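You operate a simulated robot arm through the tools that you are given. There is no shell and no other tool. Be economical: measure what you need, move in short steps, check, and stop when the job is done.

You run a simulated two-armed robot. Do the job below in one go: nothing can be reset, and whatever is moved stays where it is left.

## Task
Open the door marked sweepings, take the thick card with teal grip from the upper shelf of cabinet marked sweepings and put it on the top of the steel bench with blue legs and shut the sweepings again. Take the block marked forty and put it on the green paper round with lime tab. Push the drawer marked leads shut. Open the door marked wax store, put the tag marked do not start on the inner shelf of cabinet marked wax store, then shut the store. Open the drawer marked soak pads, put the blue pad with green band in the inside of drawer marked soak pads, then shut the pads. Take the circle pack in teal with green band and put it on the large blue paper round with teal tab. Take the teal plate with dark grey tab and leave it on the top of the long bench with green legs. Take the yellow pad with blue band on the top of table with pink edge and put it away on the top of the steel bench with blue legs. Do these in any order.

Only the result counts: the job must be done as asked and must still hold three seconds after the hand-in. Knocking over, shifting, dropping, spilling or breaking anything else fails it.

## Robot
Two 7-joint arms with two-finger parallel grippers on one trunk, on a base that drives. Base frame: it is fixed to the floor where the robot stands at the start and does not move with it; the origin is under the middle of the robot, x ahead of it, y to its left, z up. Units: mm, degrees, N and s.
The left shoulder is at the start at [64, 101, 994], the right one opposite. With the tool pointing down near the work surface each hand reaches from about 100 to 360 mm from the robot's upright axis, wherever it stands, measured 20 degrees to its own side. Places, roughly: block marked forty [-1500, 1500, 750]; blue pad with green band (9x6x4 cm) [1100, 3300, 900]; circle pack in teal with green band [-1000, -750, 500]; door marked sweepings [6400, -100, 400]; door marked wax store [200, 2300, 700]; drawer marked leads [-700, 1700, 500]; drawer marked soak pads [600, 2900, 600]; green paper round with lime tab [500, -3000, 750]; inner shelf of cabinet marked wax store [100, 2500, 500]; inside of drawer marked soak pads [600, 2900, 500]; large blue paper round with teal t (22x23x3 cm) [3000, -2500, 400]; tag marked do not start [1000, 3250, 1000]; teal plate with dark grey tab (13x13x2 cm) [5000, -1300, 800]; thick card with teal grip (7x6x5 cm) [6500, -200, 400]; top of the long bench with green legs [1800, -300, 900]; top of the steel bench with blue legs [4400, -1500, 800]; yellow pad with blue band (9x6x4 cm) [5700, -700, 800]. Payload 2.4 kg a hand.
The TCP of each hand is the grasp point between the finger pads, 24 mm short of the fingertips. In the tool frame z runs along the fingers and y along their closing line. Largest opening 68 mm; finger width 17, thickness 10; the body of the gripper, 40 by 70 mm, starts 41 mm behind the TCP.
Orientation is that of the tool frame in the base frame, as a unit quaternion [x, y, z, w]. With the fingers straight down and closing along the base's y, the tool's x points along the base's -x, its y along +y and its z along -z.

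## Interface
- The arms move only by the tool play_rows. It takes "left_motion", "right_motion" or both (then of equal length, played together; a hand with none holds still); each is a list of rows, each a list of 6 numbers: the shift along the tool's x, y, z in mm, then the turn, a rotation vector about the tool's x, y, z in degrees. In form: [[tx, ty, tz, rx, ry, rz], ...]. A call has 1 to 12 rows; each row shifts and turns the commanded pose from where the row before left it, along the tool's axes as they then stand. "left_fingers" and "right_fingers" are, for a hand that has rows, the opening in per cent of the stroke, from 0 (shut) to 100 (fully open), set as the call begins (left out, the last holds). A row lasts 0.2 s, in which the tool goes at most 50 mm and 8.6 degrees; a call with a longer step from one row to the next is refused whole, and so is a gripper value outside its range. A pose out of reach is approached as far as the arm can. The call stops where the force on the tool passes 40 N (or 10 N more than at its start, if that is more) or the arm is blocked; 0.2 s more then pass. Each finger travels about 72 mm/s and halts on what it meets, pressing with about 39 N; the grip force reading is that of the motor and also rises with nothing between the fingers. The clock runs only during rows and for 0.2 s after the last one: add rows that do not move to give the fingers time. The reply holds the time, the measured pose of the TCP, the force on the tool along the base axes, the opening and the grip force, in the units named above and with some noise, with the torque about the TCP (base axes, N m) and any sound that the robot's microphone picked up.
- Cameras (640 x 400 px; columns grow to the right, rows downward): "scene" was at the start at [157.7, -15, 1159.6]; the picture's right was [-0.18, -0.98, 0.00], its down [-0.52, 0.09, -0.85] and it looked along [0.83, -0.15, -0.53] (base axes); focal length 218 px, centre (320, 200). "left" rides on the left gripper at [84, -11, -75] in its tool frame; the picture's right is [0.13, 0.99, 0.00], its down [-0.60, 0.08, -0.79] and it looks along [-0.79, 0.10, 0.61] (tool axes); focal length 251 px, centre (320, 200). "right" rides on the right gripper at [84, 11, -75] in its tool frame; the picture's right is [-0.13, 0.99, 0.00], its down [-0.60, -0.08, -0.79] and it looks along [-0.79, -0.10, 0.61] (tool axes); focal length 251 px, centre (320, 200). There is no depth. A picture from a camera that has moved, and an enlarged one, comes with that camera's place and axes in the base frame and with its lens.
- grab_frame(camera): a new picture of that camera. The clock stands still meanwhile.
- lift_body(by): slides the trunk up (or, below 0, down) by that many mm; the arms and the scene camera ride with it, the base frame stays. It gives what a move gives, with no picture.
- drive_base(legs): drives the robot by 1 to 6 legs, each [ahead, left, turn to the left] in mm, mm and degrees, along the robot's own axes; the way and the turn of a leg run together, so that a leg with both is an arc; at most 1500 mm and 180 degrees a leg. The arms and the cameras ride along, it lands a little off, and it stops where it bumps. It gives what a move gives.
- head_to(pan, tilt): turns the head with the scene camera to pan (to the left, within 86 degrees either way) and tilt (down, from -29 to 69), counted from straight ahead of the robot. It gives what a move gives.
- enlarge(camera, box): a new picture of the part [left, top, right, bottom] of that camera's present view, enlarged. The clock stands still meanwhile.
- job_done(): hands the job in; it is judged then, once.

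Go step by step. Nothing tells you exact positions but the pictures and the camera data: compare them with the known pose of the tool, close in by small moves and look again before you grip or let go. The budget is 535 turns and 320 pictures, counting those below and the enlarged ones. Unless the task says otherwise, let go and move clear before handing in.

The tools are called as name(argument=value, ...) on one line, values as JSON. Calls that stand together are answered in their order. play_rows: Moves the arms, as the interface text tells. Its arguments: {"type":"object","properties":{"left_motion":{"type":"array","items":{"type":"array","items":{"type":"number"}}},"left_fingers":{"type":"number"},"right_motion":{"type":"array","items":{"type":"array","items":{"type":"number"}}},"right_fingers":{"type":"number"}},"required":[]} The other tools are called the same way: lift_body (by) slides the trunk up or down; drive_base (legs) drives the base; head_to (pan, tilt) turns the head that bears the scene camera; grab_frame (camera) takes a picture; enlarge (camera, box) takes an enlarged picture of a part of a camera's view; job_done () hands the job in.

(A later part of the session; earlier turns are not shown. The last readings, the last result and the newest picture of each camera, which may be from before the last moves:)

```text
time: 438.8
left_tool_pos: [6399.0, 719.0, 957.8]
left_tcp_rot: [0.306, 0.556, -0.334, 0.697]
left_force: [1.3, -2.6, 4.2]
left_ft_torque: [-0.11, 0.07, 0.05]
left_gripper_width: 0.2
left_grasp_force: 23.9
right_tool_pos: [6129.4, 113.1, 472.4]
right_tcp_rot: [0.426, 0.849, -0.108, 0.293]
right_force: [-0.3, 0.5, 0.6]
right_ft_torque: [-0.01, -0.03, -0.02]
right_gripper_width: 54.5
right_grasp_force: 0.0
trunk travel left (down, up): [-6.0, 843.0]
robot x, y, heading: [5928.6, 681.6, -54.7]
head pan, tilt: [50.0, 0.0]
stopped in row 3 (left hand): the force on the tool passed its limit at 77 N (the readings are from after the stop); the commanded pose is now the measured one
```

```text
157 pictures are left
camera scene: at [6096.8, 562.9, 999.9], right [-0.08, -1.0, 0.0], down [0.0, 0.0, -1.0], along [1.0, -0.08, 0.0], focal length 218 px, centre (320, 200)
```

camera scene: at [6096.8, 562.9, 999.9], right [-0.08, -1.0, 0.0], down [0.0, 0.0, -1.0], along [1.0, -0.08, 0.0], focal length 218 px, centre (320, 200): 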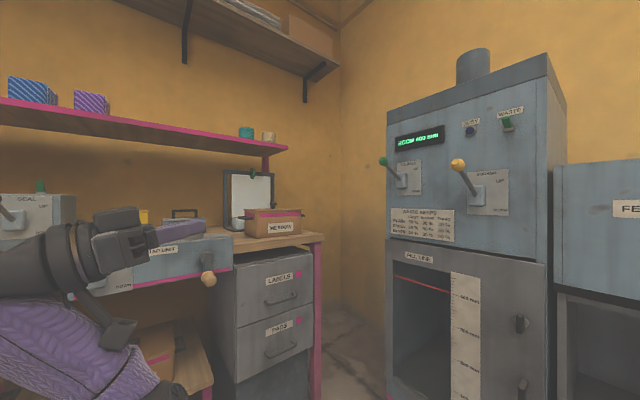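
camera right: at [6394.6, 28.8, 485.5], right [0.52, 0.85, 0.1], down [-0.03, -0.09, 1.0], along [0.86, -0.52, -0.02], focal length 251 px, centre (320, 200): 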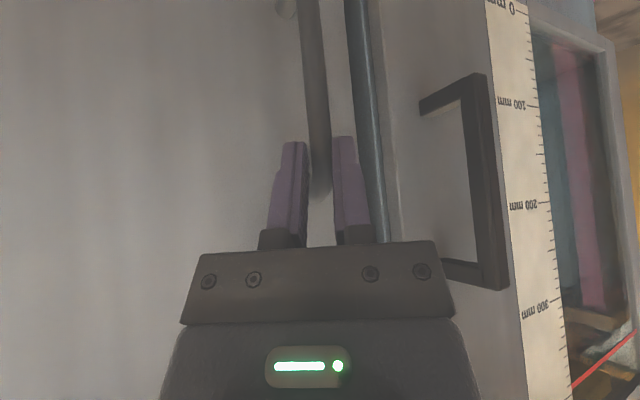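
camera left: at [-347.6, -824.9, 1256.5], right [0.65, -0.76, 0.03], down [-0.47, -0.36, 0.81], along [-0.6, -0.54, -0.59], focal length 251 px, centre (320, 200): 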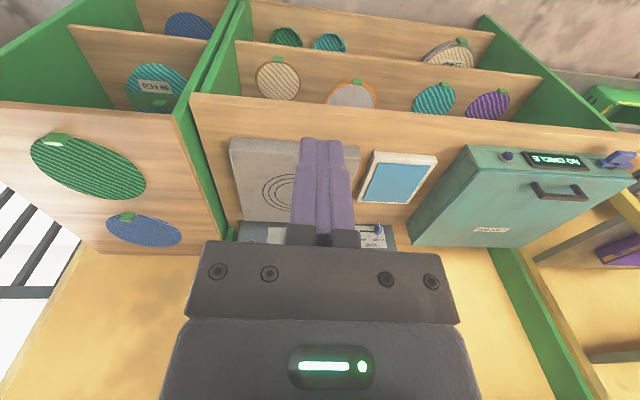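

play_rows(left_motion=[[-5, 10, 5, 0, 0, 0], [0, 10, 0, 0, 0, 0], [0, 0, 0, 0, 0, 0]])

head_to(pan=-5, tilt=35)

enlarge(camera="scene", box=[220, 120, 420, 280])

grab_frame(camera="right")

```text
time: 439.6
left_tool_pos: [6416.9, 725.5, 965.7]
left_tcp_rot: [0.307, 0.557, -0.335, 0.696]
left_force: [0.5, 0.2, -0.5]
left_ft_torque: [0.01, -0.02, -0.01]
left_gripper_width: 0.1
left_grasp_force: 24.0
right_tool_pos: [6129.1, 114.0, 472.1]
right_tcp_rot: [0.425, 0.849, -0.107, 0.294]
right_force: [0.3, 0.3, 0.0]
right_ft_torque: [-0.01, 0.01, 0.01]
right_gripper_width: 54.4
right_grasp_force: 0.0
trunk travel left (down, up): [-6.0, 843.0]
robot x, y, heading: [5927.6, 681.2, -54.7]
head pan, tilt: [50.0, 0.0]
```

```text
time: 440.9
left_tool_pos: [6417.7, 727.5, 965.9]
left_tcp_rot: [0.307, 0.557, -0.334, 0.696]
left_force: [0.2, 0.4, -0.4]
left_ft_torque: [-0.02, -0.01, -0.01]
left_gripper_width: 0.0
left_grasp_force: 23.0
right_tool_pos: [6129.9, 114.7, 472.8]
right_tcp_rot: [0.426, 0.849, -0.107, 0.293]
right_force: [-0.5, 0.1, -0.2]
right_ft_torque: [-0.02, 0.04, 0.0]
right_gripper_width: 54.6
right_grasp_force: 0.2
trunk travel left (down, up): [-6.0, 843.0]
robot x, y, heading: [5926.4, 684.0, -54.3]
head pan, tilt: [-5.0, 35.0]
```

```text
2.50 times, centred on (320, 200) of scene
camera zoom: at [6051.7, 494.2, 943.8], right [-0.86, -0.51, 0.0], down [-0.29, 0.49, -0.82], along [0.42, -0.71, -0.57], focal length 545 px, centre (320, 200)
```

zoom: 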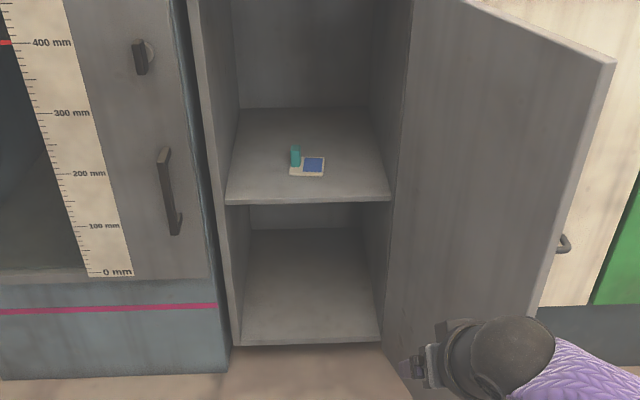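

```text
155 pictures are left
camera right: at [6068.0, 208.3, 484.3], right [0.84, 0.52, 0.14], down [-0.1, -0.11, 0.99], along [0.53, -0.84, -0.03], focal length 251 px, centre (320, 200)
```

right: 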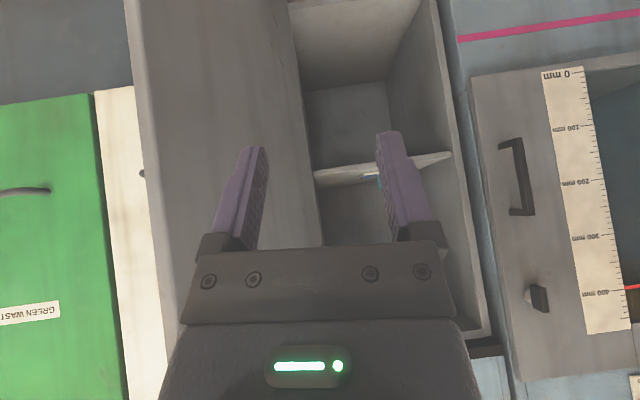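

Card grip located near (6531,-229,440). I drive left and forward toward the opening, then re-check with the wrist camera.

drive_base(legs=[[0, 126, 0], [330, 0, 0]])

grab_frame(camera="right")

grab_frame(camera="scene")

```text
time: 443.9
left_tool_pos: [6713.2, 528.0, 965.9]
left_tcp_rot: [0.306, 0.556, -0.334, 0.697]
left_force: [0.7, -0.4, 0.7]
left_ft_torque: [-0.01, 0.01, -0.03]
left_gripper_width: 0.0
left_grasp_force: 23.6
right_tool_pos: [6424.6, -84.4, 471.8]
right_tcp_rot: [0.425, 0.85, -0.107, 0.293]
right_force: [0.3, 0.2, 0.6]
right_ft_torque: [-0.02, -0.03, 0.01]
right_gripper_width: 54.5
right_grasp_force: 0.0
trunk travel left (down, up): [-6.0, 843.0]
robot x, y, heading: [6218.1, 486.8, -54.6]
head pan, tilt: [-5.0, 35.0]
```

```text
154 pictures are left
camera right: at [6363.5, 9.5, 484.3], right [0.84, 0.53, 0.14], down [-0.1, -0.11, 0.99], along [0.54, -0.84, -0.03], focal length 251 px, centre (320, 200)
```

right: 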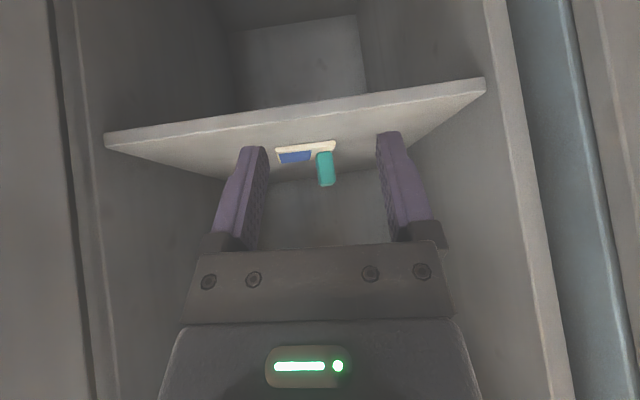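

```text
153 pictures are left
camera scene: at [6346.6, 295.3, 943.8], right [-0.86, -0.51, 0.0], down [-0.29, 0.49, -0.82], along [0.42, -0.71, -0.57], focal length 218 px, centre (320, 200)
```

scene: 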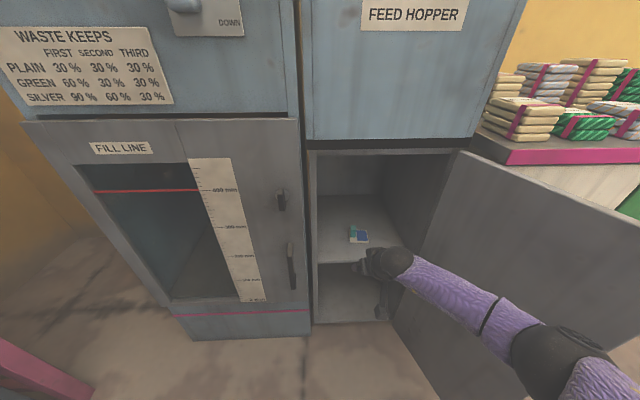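

The elbow would brush the open door; I extend the arm a bit more and turn the robot ~9° right about the target to gain clearance.

drive_base(legs=[[-80, 0, 0]])

play_rows(right_motion=[[-8, 0, 6, 0, 0, 0], [-8, 0, 6, 0, 0, 0], [-8, 0, 6, 0, 0, 0], [0, 0, 0, 0, 0, 0]])

grab_frame(camera="scene")

```text
time: 445.0
left_tool_pos: [6666.1, 593.1, 965.8]
left_tcp_rot: [0.307, 0.557, -0.334, 0.696]
left_force: [-0.1, -0.8, 0.2]
left_ft_torque: [0.03, 0.0, 0.02]
left_gripper_width: 0.0
left_grasp_force: 23.3
right_tool_pos: [6378.9, -19.5, 472.2]
right_tcp_rot: [0.426, 0.85, -0.107, 0.292]
right_force: [0.0, 0.2, -1.0]
right_ft_torque: [0.02, 0.02, -0.01]
right_gripper_width: 54.5
right_grasp_force: 0.0
trunk travel left (down, up): [-6.0, 843.0]
robot x, y, heading: [6175.7, 544.1, -54.5]
head pan, tilt: [-5.0, 35.0]
```

```text
time: 446.0
left_tool_pos: [6665.6, 593.4, 965.8]
left_tcp_rot: [0.305, 0.557, -0.333, 0.697]
left_force: [-0.4, -0.4, -0.2]
left_ft_torque: [0.03, 0.0, 0.02]
left_gripper_width: 0.0
left_grasp_force: 23.2
right_tool_pos: [6398.5, -44.1, 471.9]
right_tcp_rot: [0.425, 0.85, -0.107, 0.293]
right_force: [0.3, -0.9, -0.2]
right_ft_torque: [0.01, -0.01, 0.04]
right_gripper_width: 54.4
right_grasp_force: 0.1
trunk travel left (down, up): [-6.0, 843.0]
robot x, y, heading: [6176.8, 548.8, -54.8]
head pan, tilt: [-5.0, 35.0]
```

```text
152 pictures are left
camera scene: at [6300.4, 360.1, 943.7], right [-0.86, -0.51, 0.0], down [-0.29, 0.49, -0.82], along [0.42, -0.71, -0.57], focal length 218 px, centre (320, 200)
```

scene: 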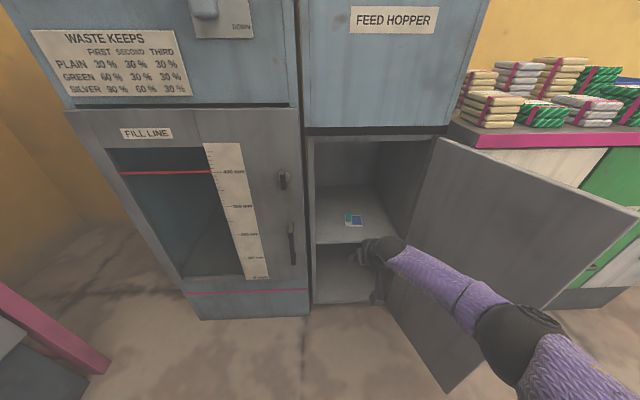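

drive_base(legs=[[0, 0, -9], [64, 131, 0]])

grab_frame(camera="right")

grab_frame(camera="scene")

```text
time: 448.0
left_tool_pos: [6812.4, 516.1, 965.3]
left_tcp_rot: [0.35, 0.53, -0.389, 0.668]
left_force: [0.3, -0.2, -0.7]
left_ft_torque: [-0.02, -0.02, 0.01]
left_gripper_width: 0.0
left_grasp_force: 23.3
right_tool_pos: [6446.9, -71.3, 471.8]
right_tcp_rot: [0.491, 0.814, -0.13, 0.284]
right_force: [0.8, -0.1, 0.4]
right_ft_torque: [0.01, 0.01, -0.02]
right_gripper_width: 54.6
right_grasp_force: 0.0
trunk travel left (down, up): [-6.0, 843.0]
robot x, y, heading: [6323.9, 547.5, -63.5]
head pan, tilt: [-5.0, 35.0]
```

```text
151 pictures are left
camera right: at [6401.5, 32.4, 483.7], right [0.91, 0.39, 0.14], down [-0.12, -0.09, 0.99], along [0.4, -0.92, -0.03], focal length 251 px, centre (320, 200)
```

right: 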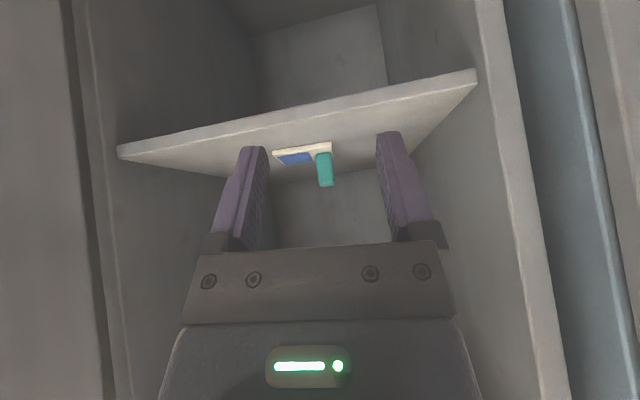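

```text
150 pictures are left
camera scene: at [6414.8, 343.6, 943.7], right [-0.93, -0.37, 0.0], down [-0.21, 0.53, -0.82], along [0.3, -0.76, -0.57], focal length 218 px, centre (320, 200)
```

scene: 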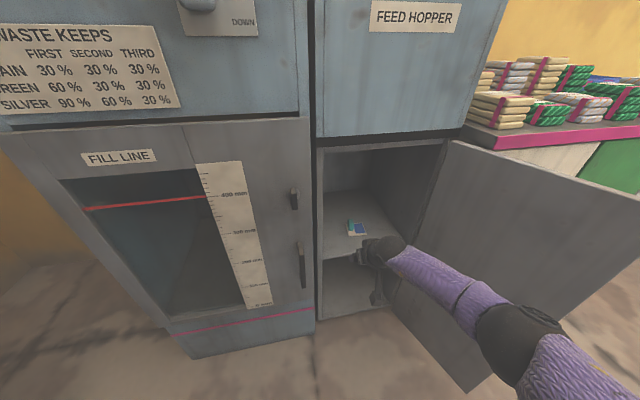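

drive_base(legs=[[115, 3, 0]])

grab_frame(camera="right")

grab_frame(camera="scene")

```text
time: 449.2
left_tool_pos: [6866.6, 414.8, 965.4]
left_tcp_rot: [0.349, 0.531, -0.388, 0.668]
left_force: [-0.1, 0.4, -0.2]
left_ft_torque: [-0.02, 0.02, -0.01]
left_gripper_width: 0.0
left_grasp_force: 24.2
right_tool_pos: [6501.9, -171.7, 470.6]
right_tcp_rot: [0.49, 0.814, -0.13, 0.283]
right_force: [0.0, 0.4, 0.9]
right_ft_torque: [-0.01, 0.0, 0.0]
right_gripper_width: 54.4
right_grasp_force: 0.1
trunk travel left (down, up): [-6.0, 843.0]
robot x, y, heading: [6374.2, 445.1, -63.6]
head pan, tilt: [-5.0, 35.0]
```

```text
149 pictures are left
camera right: at [6455.9, -69.2, 483.7], right [0.91, 0.39, 0.14], down [-0.12, -0.09, 0.99], along [0.4, -0.92, -0.03], focal length 251 px, centre (320, 200)
```

right: 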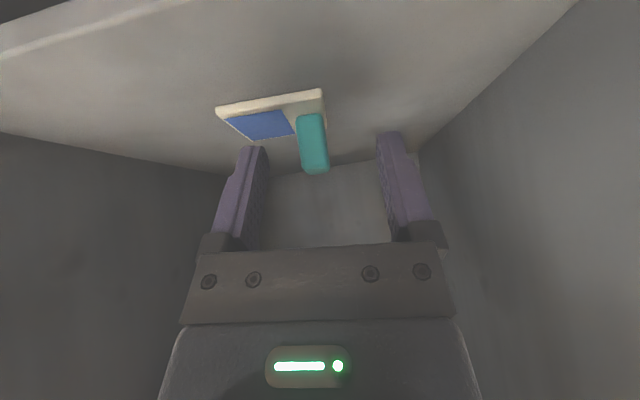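

```text
148 pictures are left
camera scene: at [6469.0, 242.1, 943.8], right [-0.93, -0.37, 0.0], down [-0.21, 0.53, -0.82], along [0.3, -0.76, -0.57], focal length 218 px, centre (320, 200)
```

scene: 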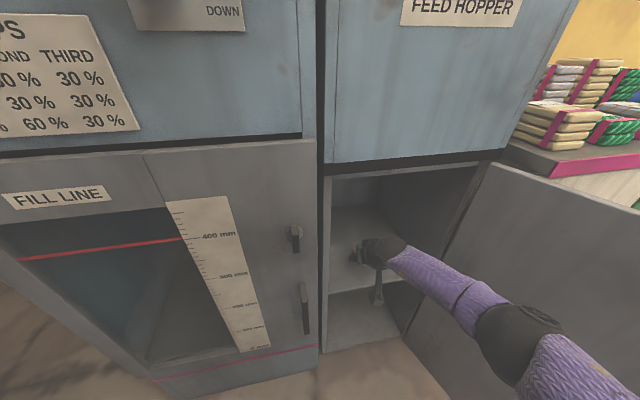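

drive_base(legs=[[50, -4, 0]])

play_rows(right_motion=[[3.5, 0, 5, 0, 0, 0], [3.5, 0, 5, 0, 0, 0], [0, 0, 0, 0, 0, 0]])

grab_frame(camera="right")

```text
time: 450.1
left_tool_pos: [6885.7, 368.5, 966.4]
left_tcp_rot: [0.349, 0.531, -0.388, 0.668]
left_force: [-0.1, -0.8, 0.1]
left_ft_torque: [0.0, -0.03, 0.03]
left_gripper_width: 0.0
left_grasp_force: 24.1
right_tool_pos: [6520.6, -219.1, 471.0]
right_tcp_rot: [0.491, 0.814, -0.129, 0.284]
right_force: [-0.7, -0.7, -0.1]
right_ft_torque: [0.0, -0.01, -0.02]
right_gripper_width: 54.3
right_grasp_force: 0.0
trunk travel left (down, up): [-6.0, 843.0]
robot x, y, heading: [6391.7, 401.8, -63.5]
head pan, tilt: [-5.0, 35.0]
```

```text
time: 450.9
left_tool_pos: [6884.5, 367.1, 965.3]
left_tcp_rot: [0.349, 0.53, -0.388, 0.668]
left_force: [0.1, 0.2, 0.0]
left_ft_torque: [-0.01, 0.02, 0.0]
left_gripper_width: 0.1
left_grasp_force: 23.6
right_tool_pos: [6521.9, -218.3, 460.7]
right_tcp_rot: [0.49, 0.814, -0.129, 0.284]
right_force: [0.5, 0.1, 0.3]
right_ft_torque: [0.02, 0.01, 0.02]
right_gripper_width: 54.3
right_grasp_force: 0.1
trunk travel left (down, up): [-6.0, 843.0]
robot x, y, heading: [6396.4, 398.8, -63.4]
head pan, tilt: [-5.0, 35.0]
```

```text
147 pictures are left
camera right: at [6476.0, -116.1, 471.4], right [0.91, 0.39, 0.14], down [-0.12, -0.09, 0.99], along [0.4, -0.92, -0.03], focal length 251 px, centre (320, 200)
```

right: 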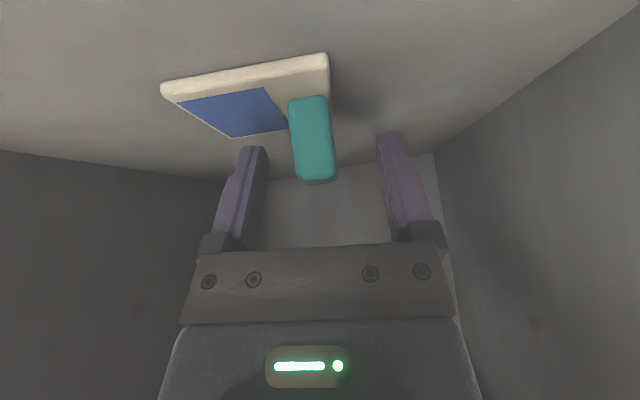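

play_rows(right_motion=[[3, 0, 5, 0, 0, 0], [0, 0, 0, 0, 0, 0], [0, 0, 0, 0, 0, 0], [0, 0, 0, 0, 0, 0], [0, 0, 0, 0, 0, 0]], right_fingers=0)

grab_frame(camera="right")

```text
time: 452.1
left_tool_pos: [6885.0, 369.7, 966.7]
left_tcp_rot: [0.348, 0.529, -0.388, 0.669]
left_force: [-0.1, 0.7, -0.1]
left_ft_torque: [0.01, -0.01, -0.02]
left_gripper_width: 0.0
left_grasp_force: 23.4
right_tool_pos: [6522.1, -218.9, 455.9]
right_tcp_rot: [0.49, 0.814, -0.13, 0.285]
right_force: [-3.7, -1.8, 12.4]
right_ft_torque: [-0.32, 0.76, 0.03]
right_gripper_width: 17.3
right_grasp_force: 36.0
trunk travel left (down, up): [-6.0, 843.0]
robot x, y, heading: [6392.0, 396.2, -63.5]
head pan, tilt: [-5.0, 35.0]
```

```text
146 pictures are left
camera right: at [6475.9, -116.5, 466.8], right [0.91, 0.39, 0.14], down [-0.12, -0.09, 0.99], along [0.4, -0.92, -0.03], focal length 251 px, centre (320, 200)
```

right: 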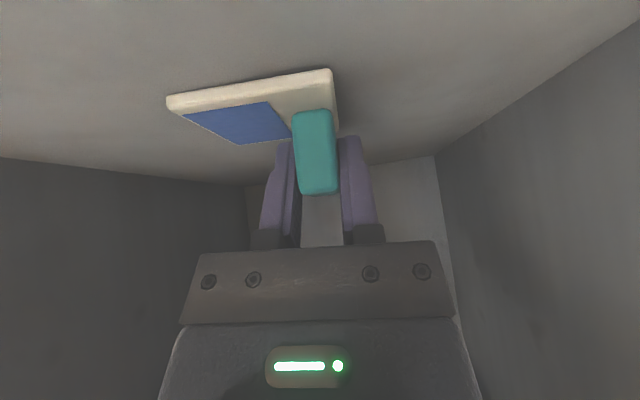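

Gripped (17 mm). I lift a little and back out.

lift_body(by=30)

drive_base(legs=[[-330, 0, 0]])

grab_frame(camera="right")

grab_frame(camera="scene")

```text
time: 452.9
left_tool_pos: [6885.0, 368.9, 995.5]
left_tcp_rot: [0.35, 0.53, -0.389, 0.668]
left_force: [0.3, -0.4, -0.1]
left_ft_torque: [0.02, 0.0, -0.03]
left_gripper_width: 0.0
left_grasp_force: 23.2
right_tool_pos: [6522.1, -219.4, 483.4]
right_tcp_rot: [0.49, 0.814, -0.13, 0.284]
right_force: [0.4, 0.4, 0.3]
right_ft_torque: [0.01, -0.01, -0.01]
right_gripper_width: 17.0
right_grasp_force: 36.1
trunk travel left (down, up): [-36.0, 813.0]
robot x, y, heading: [6396.2, 397.8, -63.6]
head pan, tilt: [-5.0, 35.0]
```

```text
time: 455.0
left_tool_pos: [6739.2, 661.4, 996.3]
left_tcp_rot: [0.351, 0.53, -0.389, 0.667]
left_force: [-0.2, -0.1, 0.2]
left_ft_torque: [-0.01, 0.0, 0.0]
left_gripper_width: 0.0
left_grasp_force: 23.7
right_tool_pos: [6376.5, 72.6, 483.9]
right_tcp_rot: [0.49, 0.813, -0.131, 0.284]
right_force: [0.5, -0.3, 0.0]
right_ft_torque: [0.01, 0.02, -0.02]
right_gripper_width: 17.0
right_grasp_force: 35.9
trunk travel left (down, up): [-36.0, 813.0]
robot x, y, heading: [6250.7, 692.1, -63.6]
head pan, tilt: [-5.0, 35.0]
```

```text
145 pictures are left
camera right: at [6329.8, 176.7, 495.7], right [0.91, 0.39, 0.14], down [-0.12, -0.09, 0.99], along [0.4, -0.92, -0.03], focal length 251 px, centre (320, 200)
```

right: 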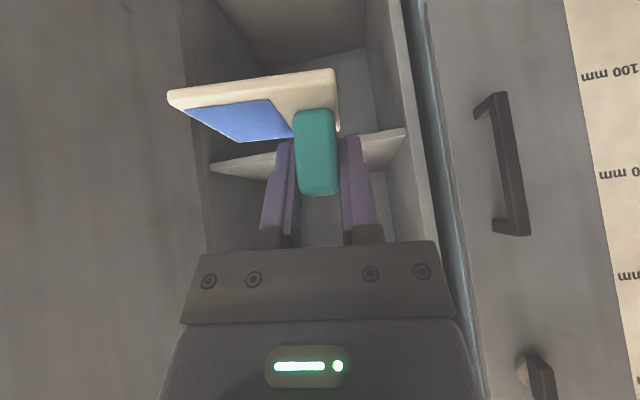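

```text
144 pictures are left
camera scene: at [6336.8, 498.2, 975.3], right [-0.93, -0.37, 0.0], down [-0.21, 0.53, -0.82], along [0.3, -0.76, -0.57], focal length 218 px, centre (320, 200)
```

scene: 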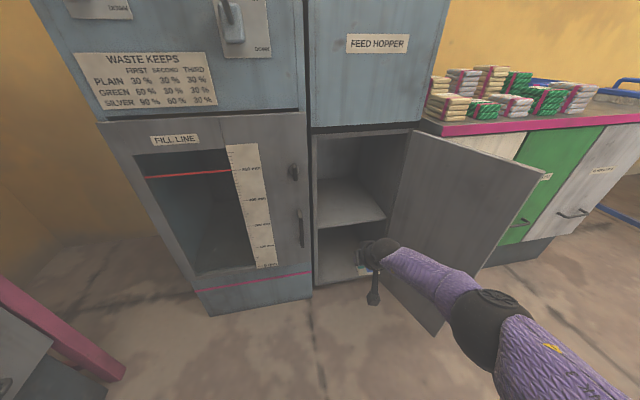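

Card is out. I raise the trunk and carry the card toward the east end of the steel bench, where there seems to be a free patch, then look at it closely.

lift_body(by=470)

drive_base(legs=[[150, -840, 0], [150, -750, 0], [0, 0, -19]])

head_to(pan=0, tilt=38)

grab_frame(camera="scene")

```text
refused: 470 is not a number from -400 to 400
```

```text
time: 457.0
left_tool_pos: [6563.6, 530.2, 995.8]
left_tcp_rot: [0.349, 0.53, -0.389, 0.668]
left_force: [-0.2, 0.2, 0.2]
left_ft_torque: [0.0, 0.03, 0.01]
left_gripper_width: 0.0
left_grasp_force: 23.5
right_tool_pos: [6210.9, -49.7, 484.4]
right_tcp_rot: [0.487, 0.816, -0.12, 0.289]
right_force: [1.2, 1.8, -1.1]
right_ft_torque: [0.08, -0.01, 0.02]
right_gripper_width: 17.2
right_grasp_force: 35.6
trunk travel left (down, up): [-36.0, 813.0]
robot x, y, heading: [6070.9, 564.5, -63.4]
head pan, tilt: [-5.0, 35.0]
stopped in leg 1: the force on the tool passed its limit at 64 N (the readings are from after the stop); the commanded pose is now the measured one
```

```text
time: 457.7
left_tool_pos: [6566.1, 530.5, 996.4]
left_tcp_rot: [0.35, 0.53, -0.389, 0.667]
left_force: [-0.9, -0.7, -0.2]
left_ft_torque: [-0.01, -0.01, -0.01]
left_gripper_width: 0.0
left_grasp_force: 23.7
right_tool_pos: [6212.2, -50.4, 484.2]
right_tcp_rot: [0.487, 0.815, -0.12, 0.289]
right_force: [2.8, 3.0, -2.5]
right_ft_torque: [0.19, -0.1, -0.01]
right_gripper_width: 16.9
right_grasp_force: 35.6
trunk travel left (down, up): [-36.0, 813.0]
robot x, y, heading: [6076.8, 563.8, -63.6]
head pan, tilt: [0.0, 38.0]
```

```text
143 pictures are left
camera scene: at [6169.0, 373.5, 970.8], right [-0.9, -0.44, 0.0], down [-0.27, 0.55, -0.79], along [0.35, -0.71, -0.62], focal length 218 px, centre (320, 200)
```

scene: 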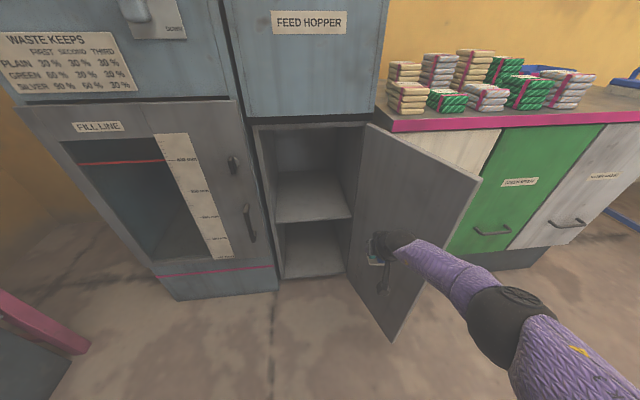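

The lift was refused (limit 400), so the hand bumped the door's inner face. I move back left and away, then lift in two steps.

drive_base(legs=[[-100, 60, 0], [-350, 0, 0]])

lift_body(by=300)

lift_body(by=160)

grab_frame(camera="right")

```text
time: 460.8
left_tool_pos: [6419.9, 958.5, 996.1]
left_tcp_rot: [0.352, 0.529, -0.391, 0.666]
left_force: [-0.4, 0.5, 0.3]
left_ft_torque: [-0.03, 0.01, -0.01]
left_gripper_width: 0.0
left_grasp_force: 23.9
right_tool_pos: [6061.6, 379.1, 483.9]
right_tcp_rot: [0.489, 0.814, -0.12, 0.289]
right_force: [-0.9, -1.0, -0.6]
right_ft_torque: [0.01, 0.03, 0.0]
right_gripper_width: 16.9
right_grasp_force: 35.5
trunk travel left (down, up): [-36.0, 813.0]
robot x, y, heading: [5927.6, 994.5, -63.7]
head pan, tilt: [0.0, 38.0]
```

```text
time: 463.8
left_tool_pos: [6420.2, 959.2, 1296.0]
left_tcp_rot: [0.35, 0.53, -0.39, 0.667]
left_force: [-0.7, 0.1, 0.1]
left_ft_torque: [-0.02, -0.02, -0.01]
left_gripper_width: 0.1
left_grasp_force: 23.3
right_tool_pos: [6065.9, 373.8, 909.7]
right_tcp_rot: [0.463, 0.783, -0.178, 0.376]
right_force: [1.0, 0.5, -0.6]
right_ft_torque: [0.01, -0.03, 0.01]
right_gripper_width: 16.9
right_grasp_force: 35.7
trunk travel left (down, up): [-336.0, 513.0]
robot x, y, heading: [5929.3, 995.6, -63.9]
head pan, tilt: [0.0, 38.0]
```

```text
time: 465.6
left_tool_pos: [6420.4, 959.9, 1455.5]
left_tcp_rot: [0.352, 0.529, -0.391, 0.666]
left_force: [-0.5, -0.5, -0.4]
left_ft_torque: [0.0, 0.02, 0.02]
left_gripper_width: 0.1
left_grasp_force: 23.6
right_tool_pos: [6064.8, 375.6, 1100.3]
right_tcp_rot: [0.457, 0.774, -0.19, 0.395]
right_force: [1.2, 0.2, -0.4]
right_ft_torque: [-0.01, 0.04, -0.03]
right_gripper_width: 16.9
right_grasp_force: 35.9
trunk travel left (down, up): [-496.0, 353.0]
robot x, y, heading: [5929.8, 993.8, -64.0]
head pan, tilt: [0.0, 38.0]
```

```text
142 pictures are left
camera right: at [6017.8, 477.4, 1081.5], right [0.89, 0.43, 0.17], down [-0.25, 0.14, 0.96], along [0.39, -0.89, 0.24], focal length 251 px, centre (320, 200)
```

right: 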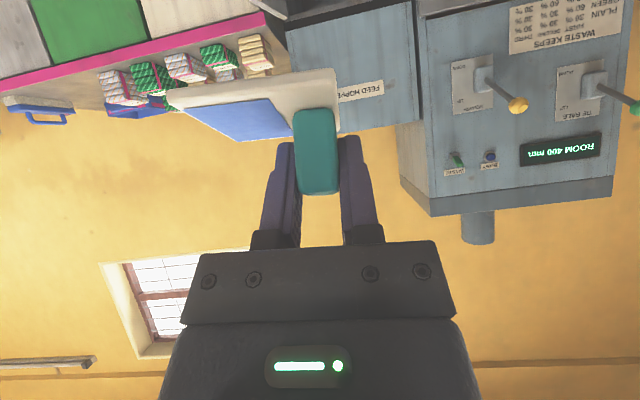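

The right hand rode along and pitched further; I re-level it to its grasp pitch and pull it back a bit, checking it still follows commands.

play_rows(right_motion=[[0, 0, 0, 0, 8, 0], [0, 0, 0, 0, 8, 0], [20, 0, 0, 0, 0, 0], [20, 0, 0, 0, 0, 0], [20, 0, 0, 0, 0, 0], [20, 0, 0, 0, 0, 0], [0, 0, 0, 0, 0, 0]])

```text
time: 467.2
left_tool_pos: [6419.3, 959.6, 1455.8]
left_tcp_rot: [0.352, 0.529, -0.391, 0.666]
left_force: [0.8, 0.5, 0.3]
left_ft_torque: [0.01, 0.0, -0.02]
left_gripper_width: 0.2
left_grasp_force: 23.5
right_tool_pos: [6023.5, 461.6, 1060.0]
right_tcp_rot: [0.48, 0.821, -0.124, 0.283]
right_force: [0.5, -0.3, -1.0]
right_ft_torque: [0.0, 0.03, 0.0]
right_gripper_width: 16.8
right_grasp_force: 35.0
right hand out of reach, approached as far as the arm can: row 1, 2
trunk travel left (down, up): [-496.0, 353.0]
robot x, y, heading: [5930.4, 992.8, -63.8]
head pan, tilt: [0.0, 38.0]
```

The arm responds. Now I drive to the east end of the steel bench.

drive_base(legs=[[300, -700, 0], [535, -690, 0], [0, 0, -19]])

head_to(pan=-10, tilt=40)

grab_frame(camera="scene")

```text
time: 476.6
left_tool_pos: [5491.1, -559.2, 1456.3]
left_tcp_rot: [0.437, 0.461, -0.499, 0.589]
left_force: [1.1, 0.6, -0.5]
left_ft_torque: [-0.01, 0.02, 0.0]
left_gripper_width: 0.0
left_grasp_force: 23.2
right_tool_pos: [4948.0, -892.7, 1061.2]
right_tcp_rot: [0.615, 0.726, -0.172, 0.257]
right_force: [-0.1, -0.3, -0.5]
right_ft_torque: [0.0, -0.02, 0.02]
right_gripper_width: 17.3
right_grasp_force: 35.9
trunk travel left (down, up): [-496.0, 353.0]
robot x, y, heading: [5038.3, -359.2, -83.7]
head pan, tilt: [0.0, 38.0]
```

```text
time: 477.3
left_tool_pos: [5491.5, -559.5, 1455.2]
left_tcp_rot: [0.437, 0.461, -0.499, 0.589]
left_force: [-0.2, -0.3, -0.6]
left_ft_torque: [0.01, -0.01, -0.01]
left_gripper_width: 0.0
left_grasp_force: 23.1
right_tool_pos: [4948.7, -891.8, 1061.1]
right_tcp_rot: [0.615, 0.726, -0.172, 0.257]
right_force: [-0.2, 0.0, 0.2]
right_ft_torque: [0.0, 0.02, 0.06]
right_gripper_width: 17.3
right_grasp_force: 35.6
trunk travel left (down, up): [-496.0, 353.0]
robot x, y, heading: [5044.7, -357.4, -83.9]
head pan, tilt: [-10.0, 40.0]
```

```text
141 pictures are left
camera scene: at [5038.4, -464.9, 1436.4], right [-1.0, 0.07, 0.0], down [0.04, 0.64, -0.77], along [-0.05, -0.76, -0.64], focal length 218 px, centre (320, 200)
```

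scene: 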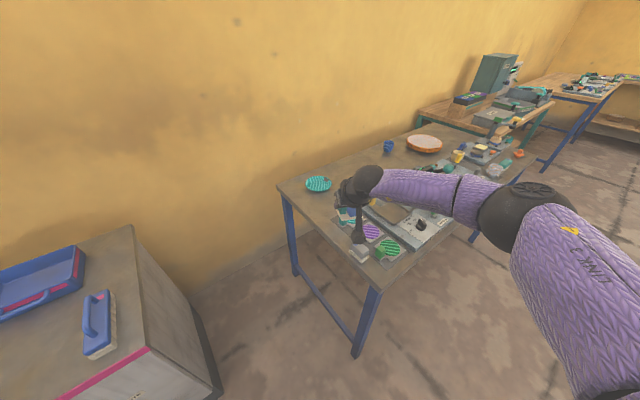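

enlarge(camera="scene", box=[265, 160, 425, 300])

```text
2.86 times, centred on (345, 230) of scene
camera zoom: at [5038.4, -464.9, 1436.4], right [-1.0, 0.07, 0.0], down [0.04, 0.64, -0.77], along [-0.05, -0.76, -0.64], focal length 623 px, centre (249, 114)
```

zoom: 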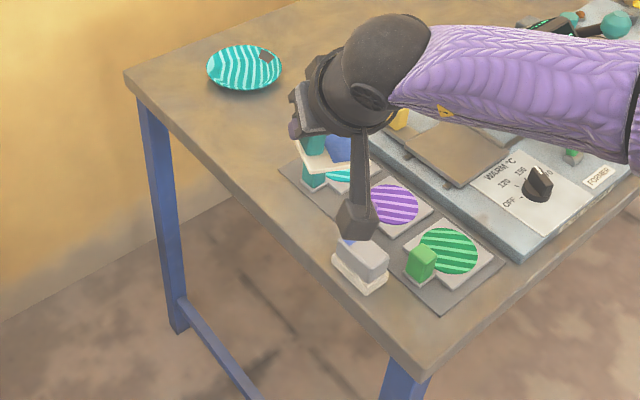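

The patch between plate and tray near the end edge is free. I move the card over it: first horizontally, staying high.

drive_base(legs=[[200, 40, 0], [66, 0, 0]])

lift_body(by=-130)

enlarge(camera="scene", box=[285, 180, 445, 320])

grab_frame(camera="right")

```text
time: 479.5
left_tool_pos: [5559.0, -818.9, 1455.9]
left_tcp_rot: [0.438, 0.46, -0.5, 0.589]
left_force: [-0.2, -0.3, -0.2]
left_ft_torque: [-0.01, 0.0, -0.02]
left_gripper_width: 0.0
left_grasp_force: 23.9
right_tool_pos: [5017.8, -1152.0, 1059.8]
right_tcp_rot: [0.614, 0.726, -0.172, 0.257]
right_force: [0.0, -0.8, -0.2]
right_ft_torque: [0.0, 0.05, -0.02]
right_gripper_width: 17.3
right_grasp_force: 35.8
trunk travel left (down, up): [-496.0, 353.0]
robot x, y, heading: [5106.4, -616.8, -83.7]
head pan, tilt: [-10.0, 40.0]
```

```text
time: 481.1
left_tool_pos: [5559.2, -818.4, 1326.3]
left_tcp_rot: [0.439, 0.46, -0.501, 0.588]
left_force: [0.3, -0.7, 0.2]
left_ft_torque: [0.03, -0.02, 0.0]
left_gripper_width: 0.0
left_grasp_force: 23.8
right_tool_pos: [5017.0, -1151.5, 929.9]
right_tcp_rot: [0.614, 0.726, -0.173, 0.257]
right_force: [-0.5, -0.4, -0.6]
right_ft_torque: [0.03, -0.02, 0.03]
right_gripper_width: 17.0
right_grasp_force: 35.7
trunk travel left (down, up): [-366.0, 483.0]
robot x, y, heading: [5109.1, -618.7, -83.4]
head pan, tilt: [-10.0, 40.0]
```

```text
2.86 times, centred on (365, 250) of scene
camera zoom: at [5108.2, -740.0, 1305.7], right [-1.0, 0.07, 0.0], down [0.04, 0.64, -0.77], along [-0.05, -0.76, -0.64], focal length 623 px, centre (191, 57)
```

zoom: 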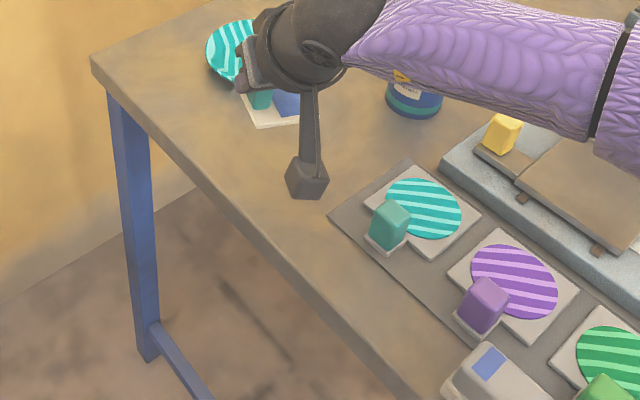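

```text
138 pictures are left
camera right: at [5005.7, -1039.4, 943.2], right [0.99, 0.08, 0.14], down [-0.14, -0.05, 0.99], along [0.09, -1.0, -0.04], focal length 251 px, centre (320, 200)
```

right: 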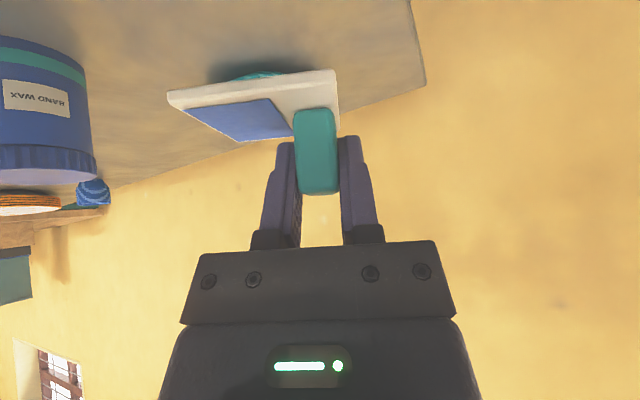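

lift_body(by=-70)

enlarge(camera="scene", box=[285, 180, 445, 320])

```text
time: 482.1
left_tool_pos: [5560.0, -817.9, 1256.3]
left_tcp_rot: [0.438, 0.46, -0.5, 0.588]
left_force: [0.0, -0.4, 0.2]
left_ft_torque: [0.02, 0.01, -0.01]
left_gripper_width: 0.0
left_grasp_force: 24.1
right_tool_pos: [5016.6, -1150.4, 860.4]
right_tcp_rot: [0.614, 0.726, -0.172, 0.257]
right_force: [0.1, -0.4, 0.0]
right_ft_torque: [0.01, 0.01, 0.0]
right_gripper_width: 17.4
right_grasp_force: 35.8
trunk travel left (down, up): [-296.0, 553.0]
robot x, y, heading: [5111.4, -622.7, -83.7]
head pan, tilt: [-10.0, 40.0]
```

```text
2.86 times, centred on (365, 250) of scene
camera zoom: at [5109.6, -752.6, 1234.9], right [-1.0, 0.07, 0.0], down [0.04, 0.64, -0.77], along [-0.05, -0.76, -0.64], focal length 623 px, centre (191, 57)
```

zoom: 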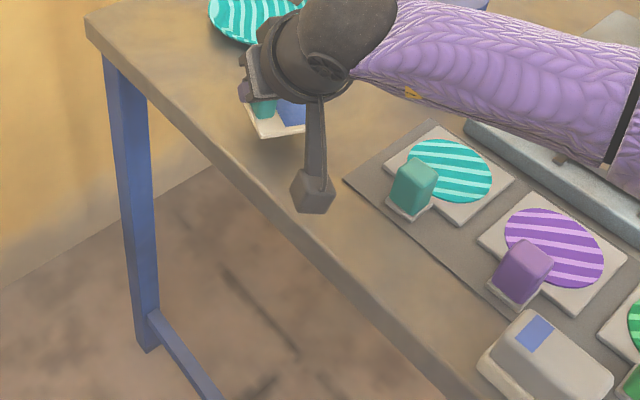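

lift_body(by=-15)

lift_body(by=-6)

lift_body(by=-4)

```text
time: 482.8
left_tool_pos: [5559.1, -817.8, 1239.2]
left_tcp_rot: [0.437, 0.46, -0.5, 0.589]
left_force: [0.5, -0.1, 0.1]
left_ft_torque: [-0.02, 0.02, 0.0]
left_gripper_width: 0.0
left_grasp_force: 23.1
right_tool_pos: [5016.8, -1151.2, 845.0]
right_tcp_rot: [0.613, 0.727, -0.171, 0.258]
right_force: [-0.3, -0.7, -0.3]
right_ft_torque: [0.0, 0.01, 0.02]
right_gripper_width: 17.2
right_grasp_force: 35.4
trunk travel left (down, up): [-281.0, 568.0]
robot x, y, heading: [5112.0, -616.7, -83.8]
head pan, tilt: [-10.0, 40.0]
```

```text
time: 483.3
left_tool_pos: [5560.3, -819.3, 1234.5]
left_tcp_rot: [0.437, 0.46, -0.5, 0.589]
left_force: [-0.5, -0.1, 0.1]
left_ft_torque: [0.02, -0.01, 0.0]
left_gripper_width: 0.0
left_grasp_force: 23.3
right_tool_pos: [5017.0, -1151.4, 840.6]
right_tcp_rot: [0.614, 0.726, -0.173, 0.257]
right_force: [1.1, -0.7, 1.8]
right_ft_torque: [-0.11, 0.06, 0.02]
right_gripper_width: 16.9
right_grasp_force: 36.0
trunk travel left (down, up): [-275.0, 574.0]
robot x, y, heading: [5112.6, -621.3, -83.8]
head pan, tilt: [-10.0, 40.0]
```

```text
time: 483.9
left_tool_pos: [5559.4, -816.6, 1229.8]
left_tcp_rot: [0.436, 0.459, -0.5, 0.59]
left_force: [0.0, 0.1, -0.2]
left_ft_torque: [0.0, 0.01, -0.05]
left_gripper_width: 0.2
left_grasp_force: 23.6
right_tool_pos: [5018.6, -1150.6, 836.7]
right_tcp_rot: [0.613, 0.726, -0.174, 0.259]
right_force: [1.0, 0.3, 17.0]
right_ft_torque: [-0.62, 0.72, 0.03]
right_gripper_width: 17.2
right_grasp_force: 35.7
trunk travel left (down, up): [-271.0, 578.0]
robot x, y, heading: [5107.7, -620.0, -83.8]
head pan, tilt: [-10.0, 40.0]
```

Contact. I release and lift clear.

play_rows(right_motion=[[0, 0, 0, 0, 0, 0], [0, 0, 0, 0, 0, 0], [0, 0, 0, 0, 0, 0]], right_fingers=70)

lift_body(by=130)

enlarge(camera="scene", box=[265, 150, 465, 310])

grab_frame(camera="right")

```text
time: 484.7
left_tool_pos: [5559.9, -818.7, 1229.3]
left_tcp_rot: [0.437, 0.461, -0.5, 0.589]
left_force: [0.6, 0.6, 0.0]
left_ft_torque: [0.02, -0.02, -0.03]
left_gripper_width: 0.0
left_grasp_force: 23.9
right_tool_pos: [5017.6, -1151.7, 834.4]
right_tcp_rot: [0.614, 0.726, -0.172, 0.258]
right_force: [-0.4, 0.6, 0.3]
right_ft_torque: [0.01, 0.03, 0.0]
right_gripper_width: 47.7
right_grasp_force: 0.1
trunk travel left (down, up): [-271.0, 578.0]
robot x, y, heading: [5108.7, -618.9, -83.8]
head pan, tilt: [-10.0, 40.0]
```

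```text
time: 486.2
left_tool_pos: [5559.8, -819.9, 1360.5]
left_tcp_rot: [0.438, 0.46, -0.501, 0.588]
left_force: [-1.0, 0.6, 0.7]
left_ft_torque: [-0.01, 0.01, -0.03]
left_gripper_width: 0.0
left_grasp_force: 23.4
right_tool_pos: [5017.4, -1151.4, 965.0]
right_tcp_rot: [0.614, 0.726, -0.173, 0.257]
right_force: [-0.3, -0.3, 0.2]
right_ft_torque: [-0.01, -0.01, 0.0]
right_gripper_width: 47.3
right_grasp_force: 0.0
trunk travel left (down, up): [-401.0, 448.0]
robot x, y, heading: [5109.6, -620.0, -83.8]
head pan, tilt: [-10.0, 40.0]
```

```text
2.50 times, centred on (365, 230) of scene
camera zoom: at [5107.7, -735.0, 1340.8], right [-1.0, 0.07, 0.0], down [0.04, 0.64, -0.77], along [-0.05, -0.76, -0.64], focal length 545 px, centre (208, 125)
```

zoom: 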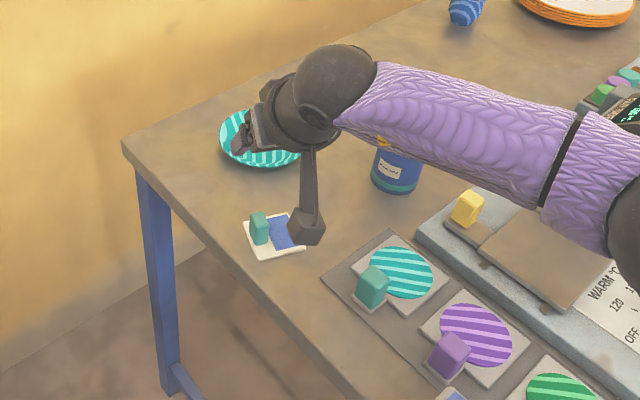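

```text
135 pictures are left
camera right: at [5005.8, -1039.5, 977.8], right [0.99, 0.08, 0.14], down [-0.14, -0.05, 0.99], along [0.09, -1.0, -0.04], focal length 251 px, centre (320, 200)
```

right: 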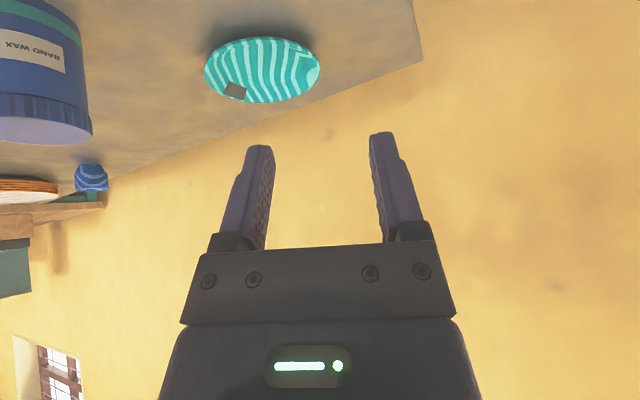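

The card is on the bench. The teal plate is right ahead; I look at it closely.

enlarge(camera="right", box=[190, 25, 340, 115])

enlarge(camera="scene", box=[310, 140, 410, 230])

```text
4.27 times, centred on (265, 70) of right
camera zoom: at [5005.8, -1039.5, 977.8], right [0.99, 0.08, 0.14], down [-0.14, -0.05, 0.99], along [0.09, -1.0, -0.04], focal length 1073 px, centre (555, 755)
```

zoom: 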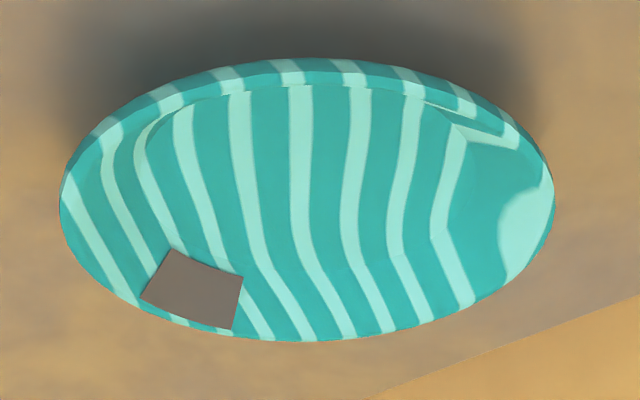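

```text
4.44 times, centred on (360, 185) of scene
camera zoom: at [5107.7, -735.0, 1340.8], right [-1.0, 0.07, 0.0], down [0.04, 0.64, -0.77], along [-0.05, -0.76, -0.64], focal length 969 px, centre (142, 267)
```

zoom: 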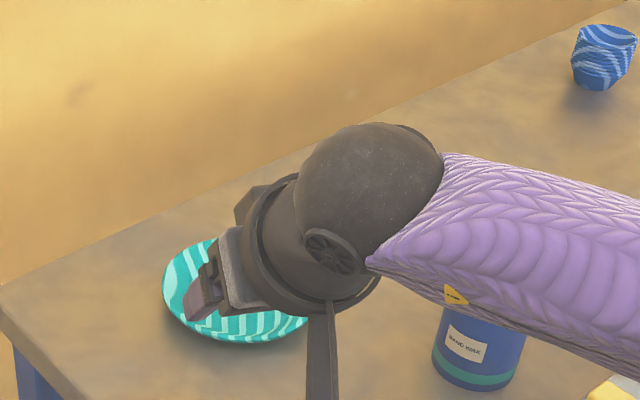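

A shallow dish: I'll pinch its left rim with one finger inside. I move in (short drive plus arm extension), staying high, and check.

drive_base(legs=[[88, 15, 0]])

play_rows(right_motion=[[-13, 0, 9.4, 0, 0, 0], [-13, 0, 9.4, 0, 0, 0], [-13, 0, 9.4, 0, 0, 0], [-13, 0, 9.4, 0, 0, 0], [0, 0, 0, 0, 0, 0]])

lift_body(by=-70)

grab_frame(camera="right")

```text
time: 487.3
left_tool_pos: [5583.2, -905.5, 1360.0]
left_tcp_rot: [0.437, 0.461, -0.499, 0.589]
left_force: [0.4, 0.0, 0.0]
left_ft_torque: [0.01, -0.01, 0.0]
left_gripper_width: 0.0
left_grasp_force: 23.5
right_tool_pos: [5041.3, -1237.3, 965.9]
right_tcp_rot: [0.615, 0.725, -0.173, 0.257]
right_force: [0.8, -0.3, -0.1]
right_ft_torque: [0.04, 0.02, 0.0]
right_gripper_width: 47.6
right_grasp_force: 0.0
trunk travel left (down, up): [-401.0, 448.0]
robot x, y, heading: [5133.0, -705.4, -83.7]
head pan, tilt: [-10.0, 40.0]
```

```text
time: 488.5
left_tool_pos: [5584.1, -904.7, 1360.2]
left_tcp_rot: [0.437, 0.461, -0.499, 0.59]
left_force: [0.3, 0.3, 0.4]
left_ft_torque: [-0.03, 0.02, 0.0]
left_gripper_width: 0.0
left_grasp_force: 23.9
right_tool_pos: [5052.8, -1300.0, 965.2]
right_tcp_rot: [0.614, 0.726, -0.172, 0.257]
right_force: [-0.1, -0.1, -0.2]
right_ft_torque: [0.0, 0.03, -0.02]
right_gripper_width: 47.5
right_grasp_force: 0.1
trunk travel left (down, up): [-401.0, 448.0]
robot x, y, heading: [5130.2, -710.3, -84.1]
head pan, tilt: [-10.0, 40.0]
```

```text
time: 489.6
left_tool_pos: [5583.7, -904.6, 1290.5]
left_tcp_rot: [0.438, 0.46, -0.5, 0.589]
left_force: [-0.7, 0.1, -0.2]
left_ft_torque: [0.01, 0.03, -0.01]
left_gripper_width: 0.0
left_grasp_force: 23.7
right_tool_pos: [5053.6, -1300.1, 896.4]
right_tcp_rot: [0.614, 0.726, -0.172, 0.258]
right_force: [0.0, -0.3, 0.7]
right_ft_torque: [-0.03, 0.01, 0.0]
right_gripper_width: 47.5
right_grasp_force: 0.1
trunk travel left (down, up): [-331.0, 518.0]
robot x, y, heading: [5138.1, -710.1, -83.9]
head pan, tilt: [-10.0, 40.0]
```

```text
132 pictures are left
camera right: at [5042.3, -1188.4, 908.3], right [0.99, 0.08, 0.14], down [-0.14, -0.05, 0.99], along [0.09, -1.0, -0.04], focal length 251 px, centre (320, 200)
```

right: 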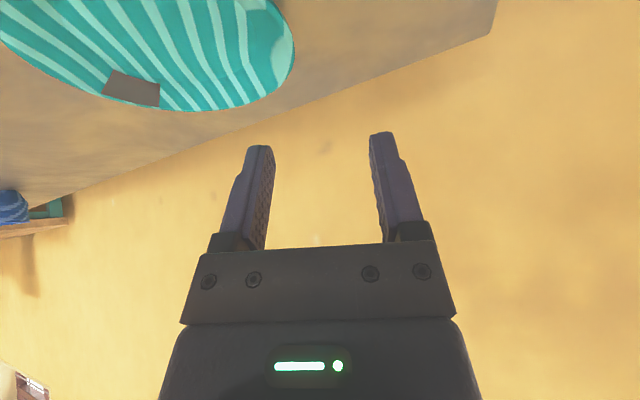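

play_rows(right_motion=[[-11, -1, 8, 0, 0, 0], [0, 0, 0, 0, 0, 0]])

lift_body(by=-52)

grab_frame(camera="right")

```text
time: 490.2
left_tool_pos: [5582.9, -904.6, 1289.9]
left_tcp_rot: [0.437, 0.46, -0.5, 0.589]
left_force: [-0.4, 0.2, 0.0]
left_ft_torque: [0.0, -0.01, 0.03]
left_gripper_width: 0.0
left_grasp_force: 23.7
right_tool_pos: [5055.5, -1312.4, 895.7]
right_tcp_rot: [0.615, 0.725, -0.173, 0.257]
right_force: [-0.1, 0.0, -0.3]
right_ft_torque: [-0.01, 0.0, 0.0]
right_gripper_width: 47.8
right_grasp_force: 0.0
trunk travel left (down, up): [-331.0, 518.0]
robot x, y, heading: [5130.5, -705.9, -84.0]
head pan, tilt: [-10.0, 40.0]
```

```text
time: 491.1
left_tool_pos: [5583.1, -904.7, 1238.7]
left_tcp_rot: [0.436, 0.461, -0.499, 0.59]
left_force: [0.4, 0.1, -0.1]
left_ft_torque: [0.0, 0.02, -0.04]
left_gripper_width: 0.0
left_grasp_force: 23.7
right_tool_pos: [5055.8, -1314.0, 843.8]
right_tcp_rot: [0.615, 0.726, -0.172, 0.257]
right_force: [0.4, -0.3, 0.1]
right_ft_torque: [-0.01, 0.0, -0.01]
right_gripper_width: 47.9
right_grasp_force: 0.1
trunk travel left (down, up): [-279.0, 570.0]
robot x, y, heading: [5138.4, -707.0, -83.9]
head pan, tilt: [-10.0, 40.0]
```

```text
131 pictures are left
camera right: at [5043.8, -1202.0, 856.3], right [0.99, 0.08, 0.14], down [-0.14, -0.05, 0.99], along [0.09, -1.0, -0.04], focal length 251 px, centre (320, 200)
```

right: 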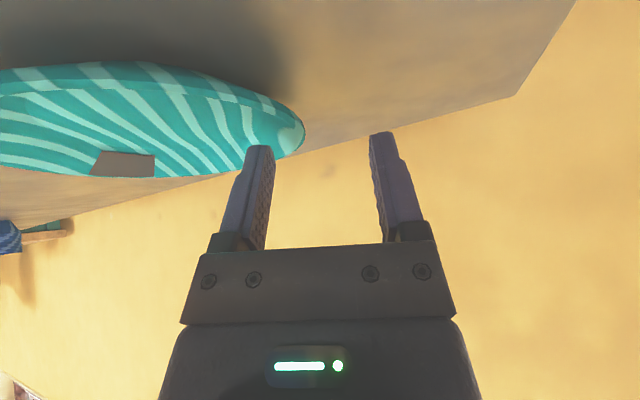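

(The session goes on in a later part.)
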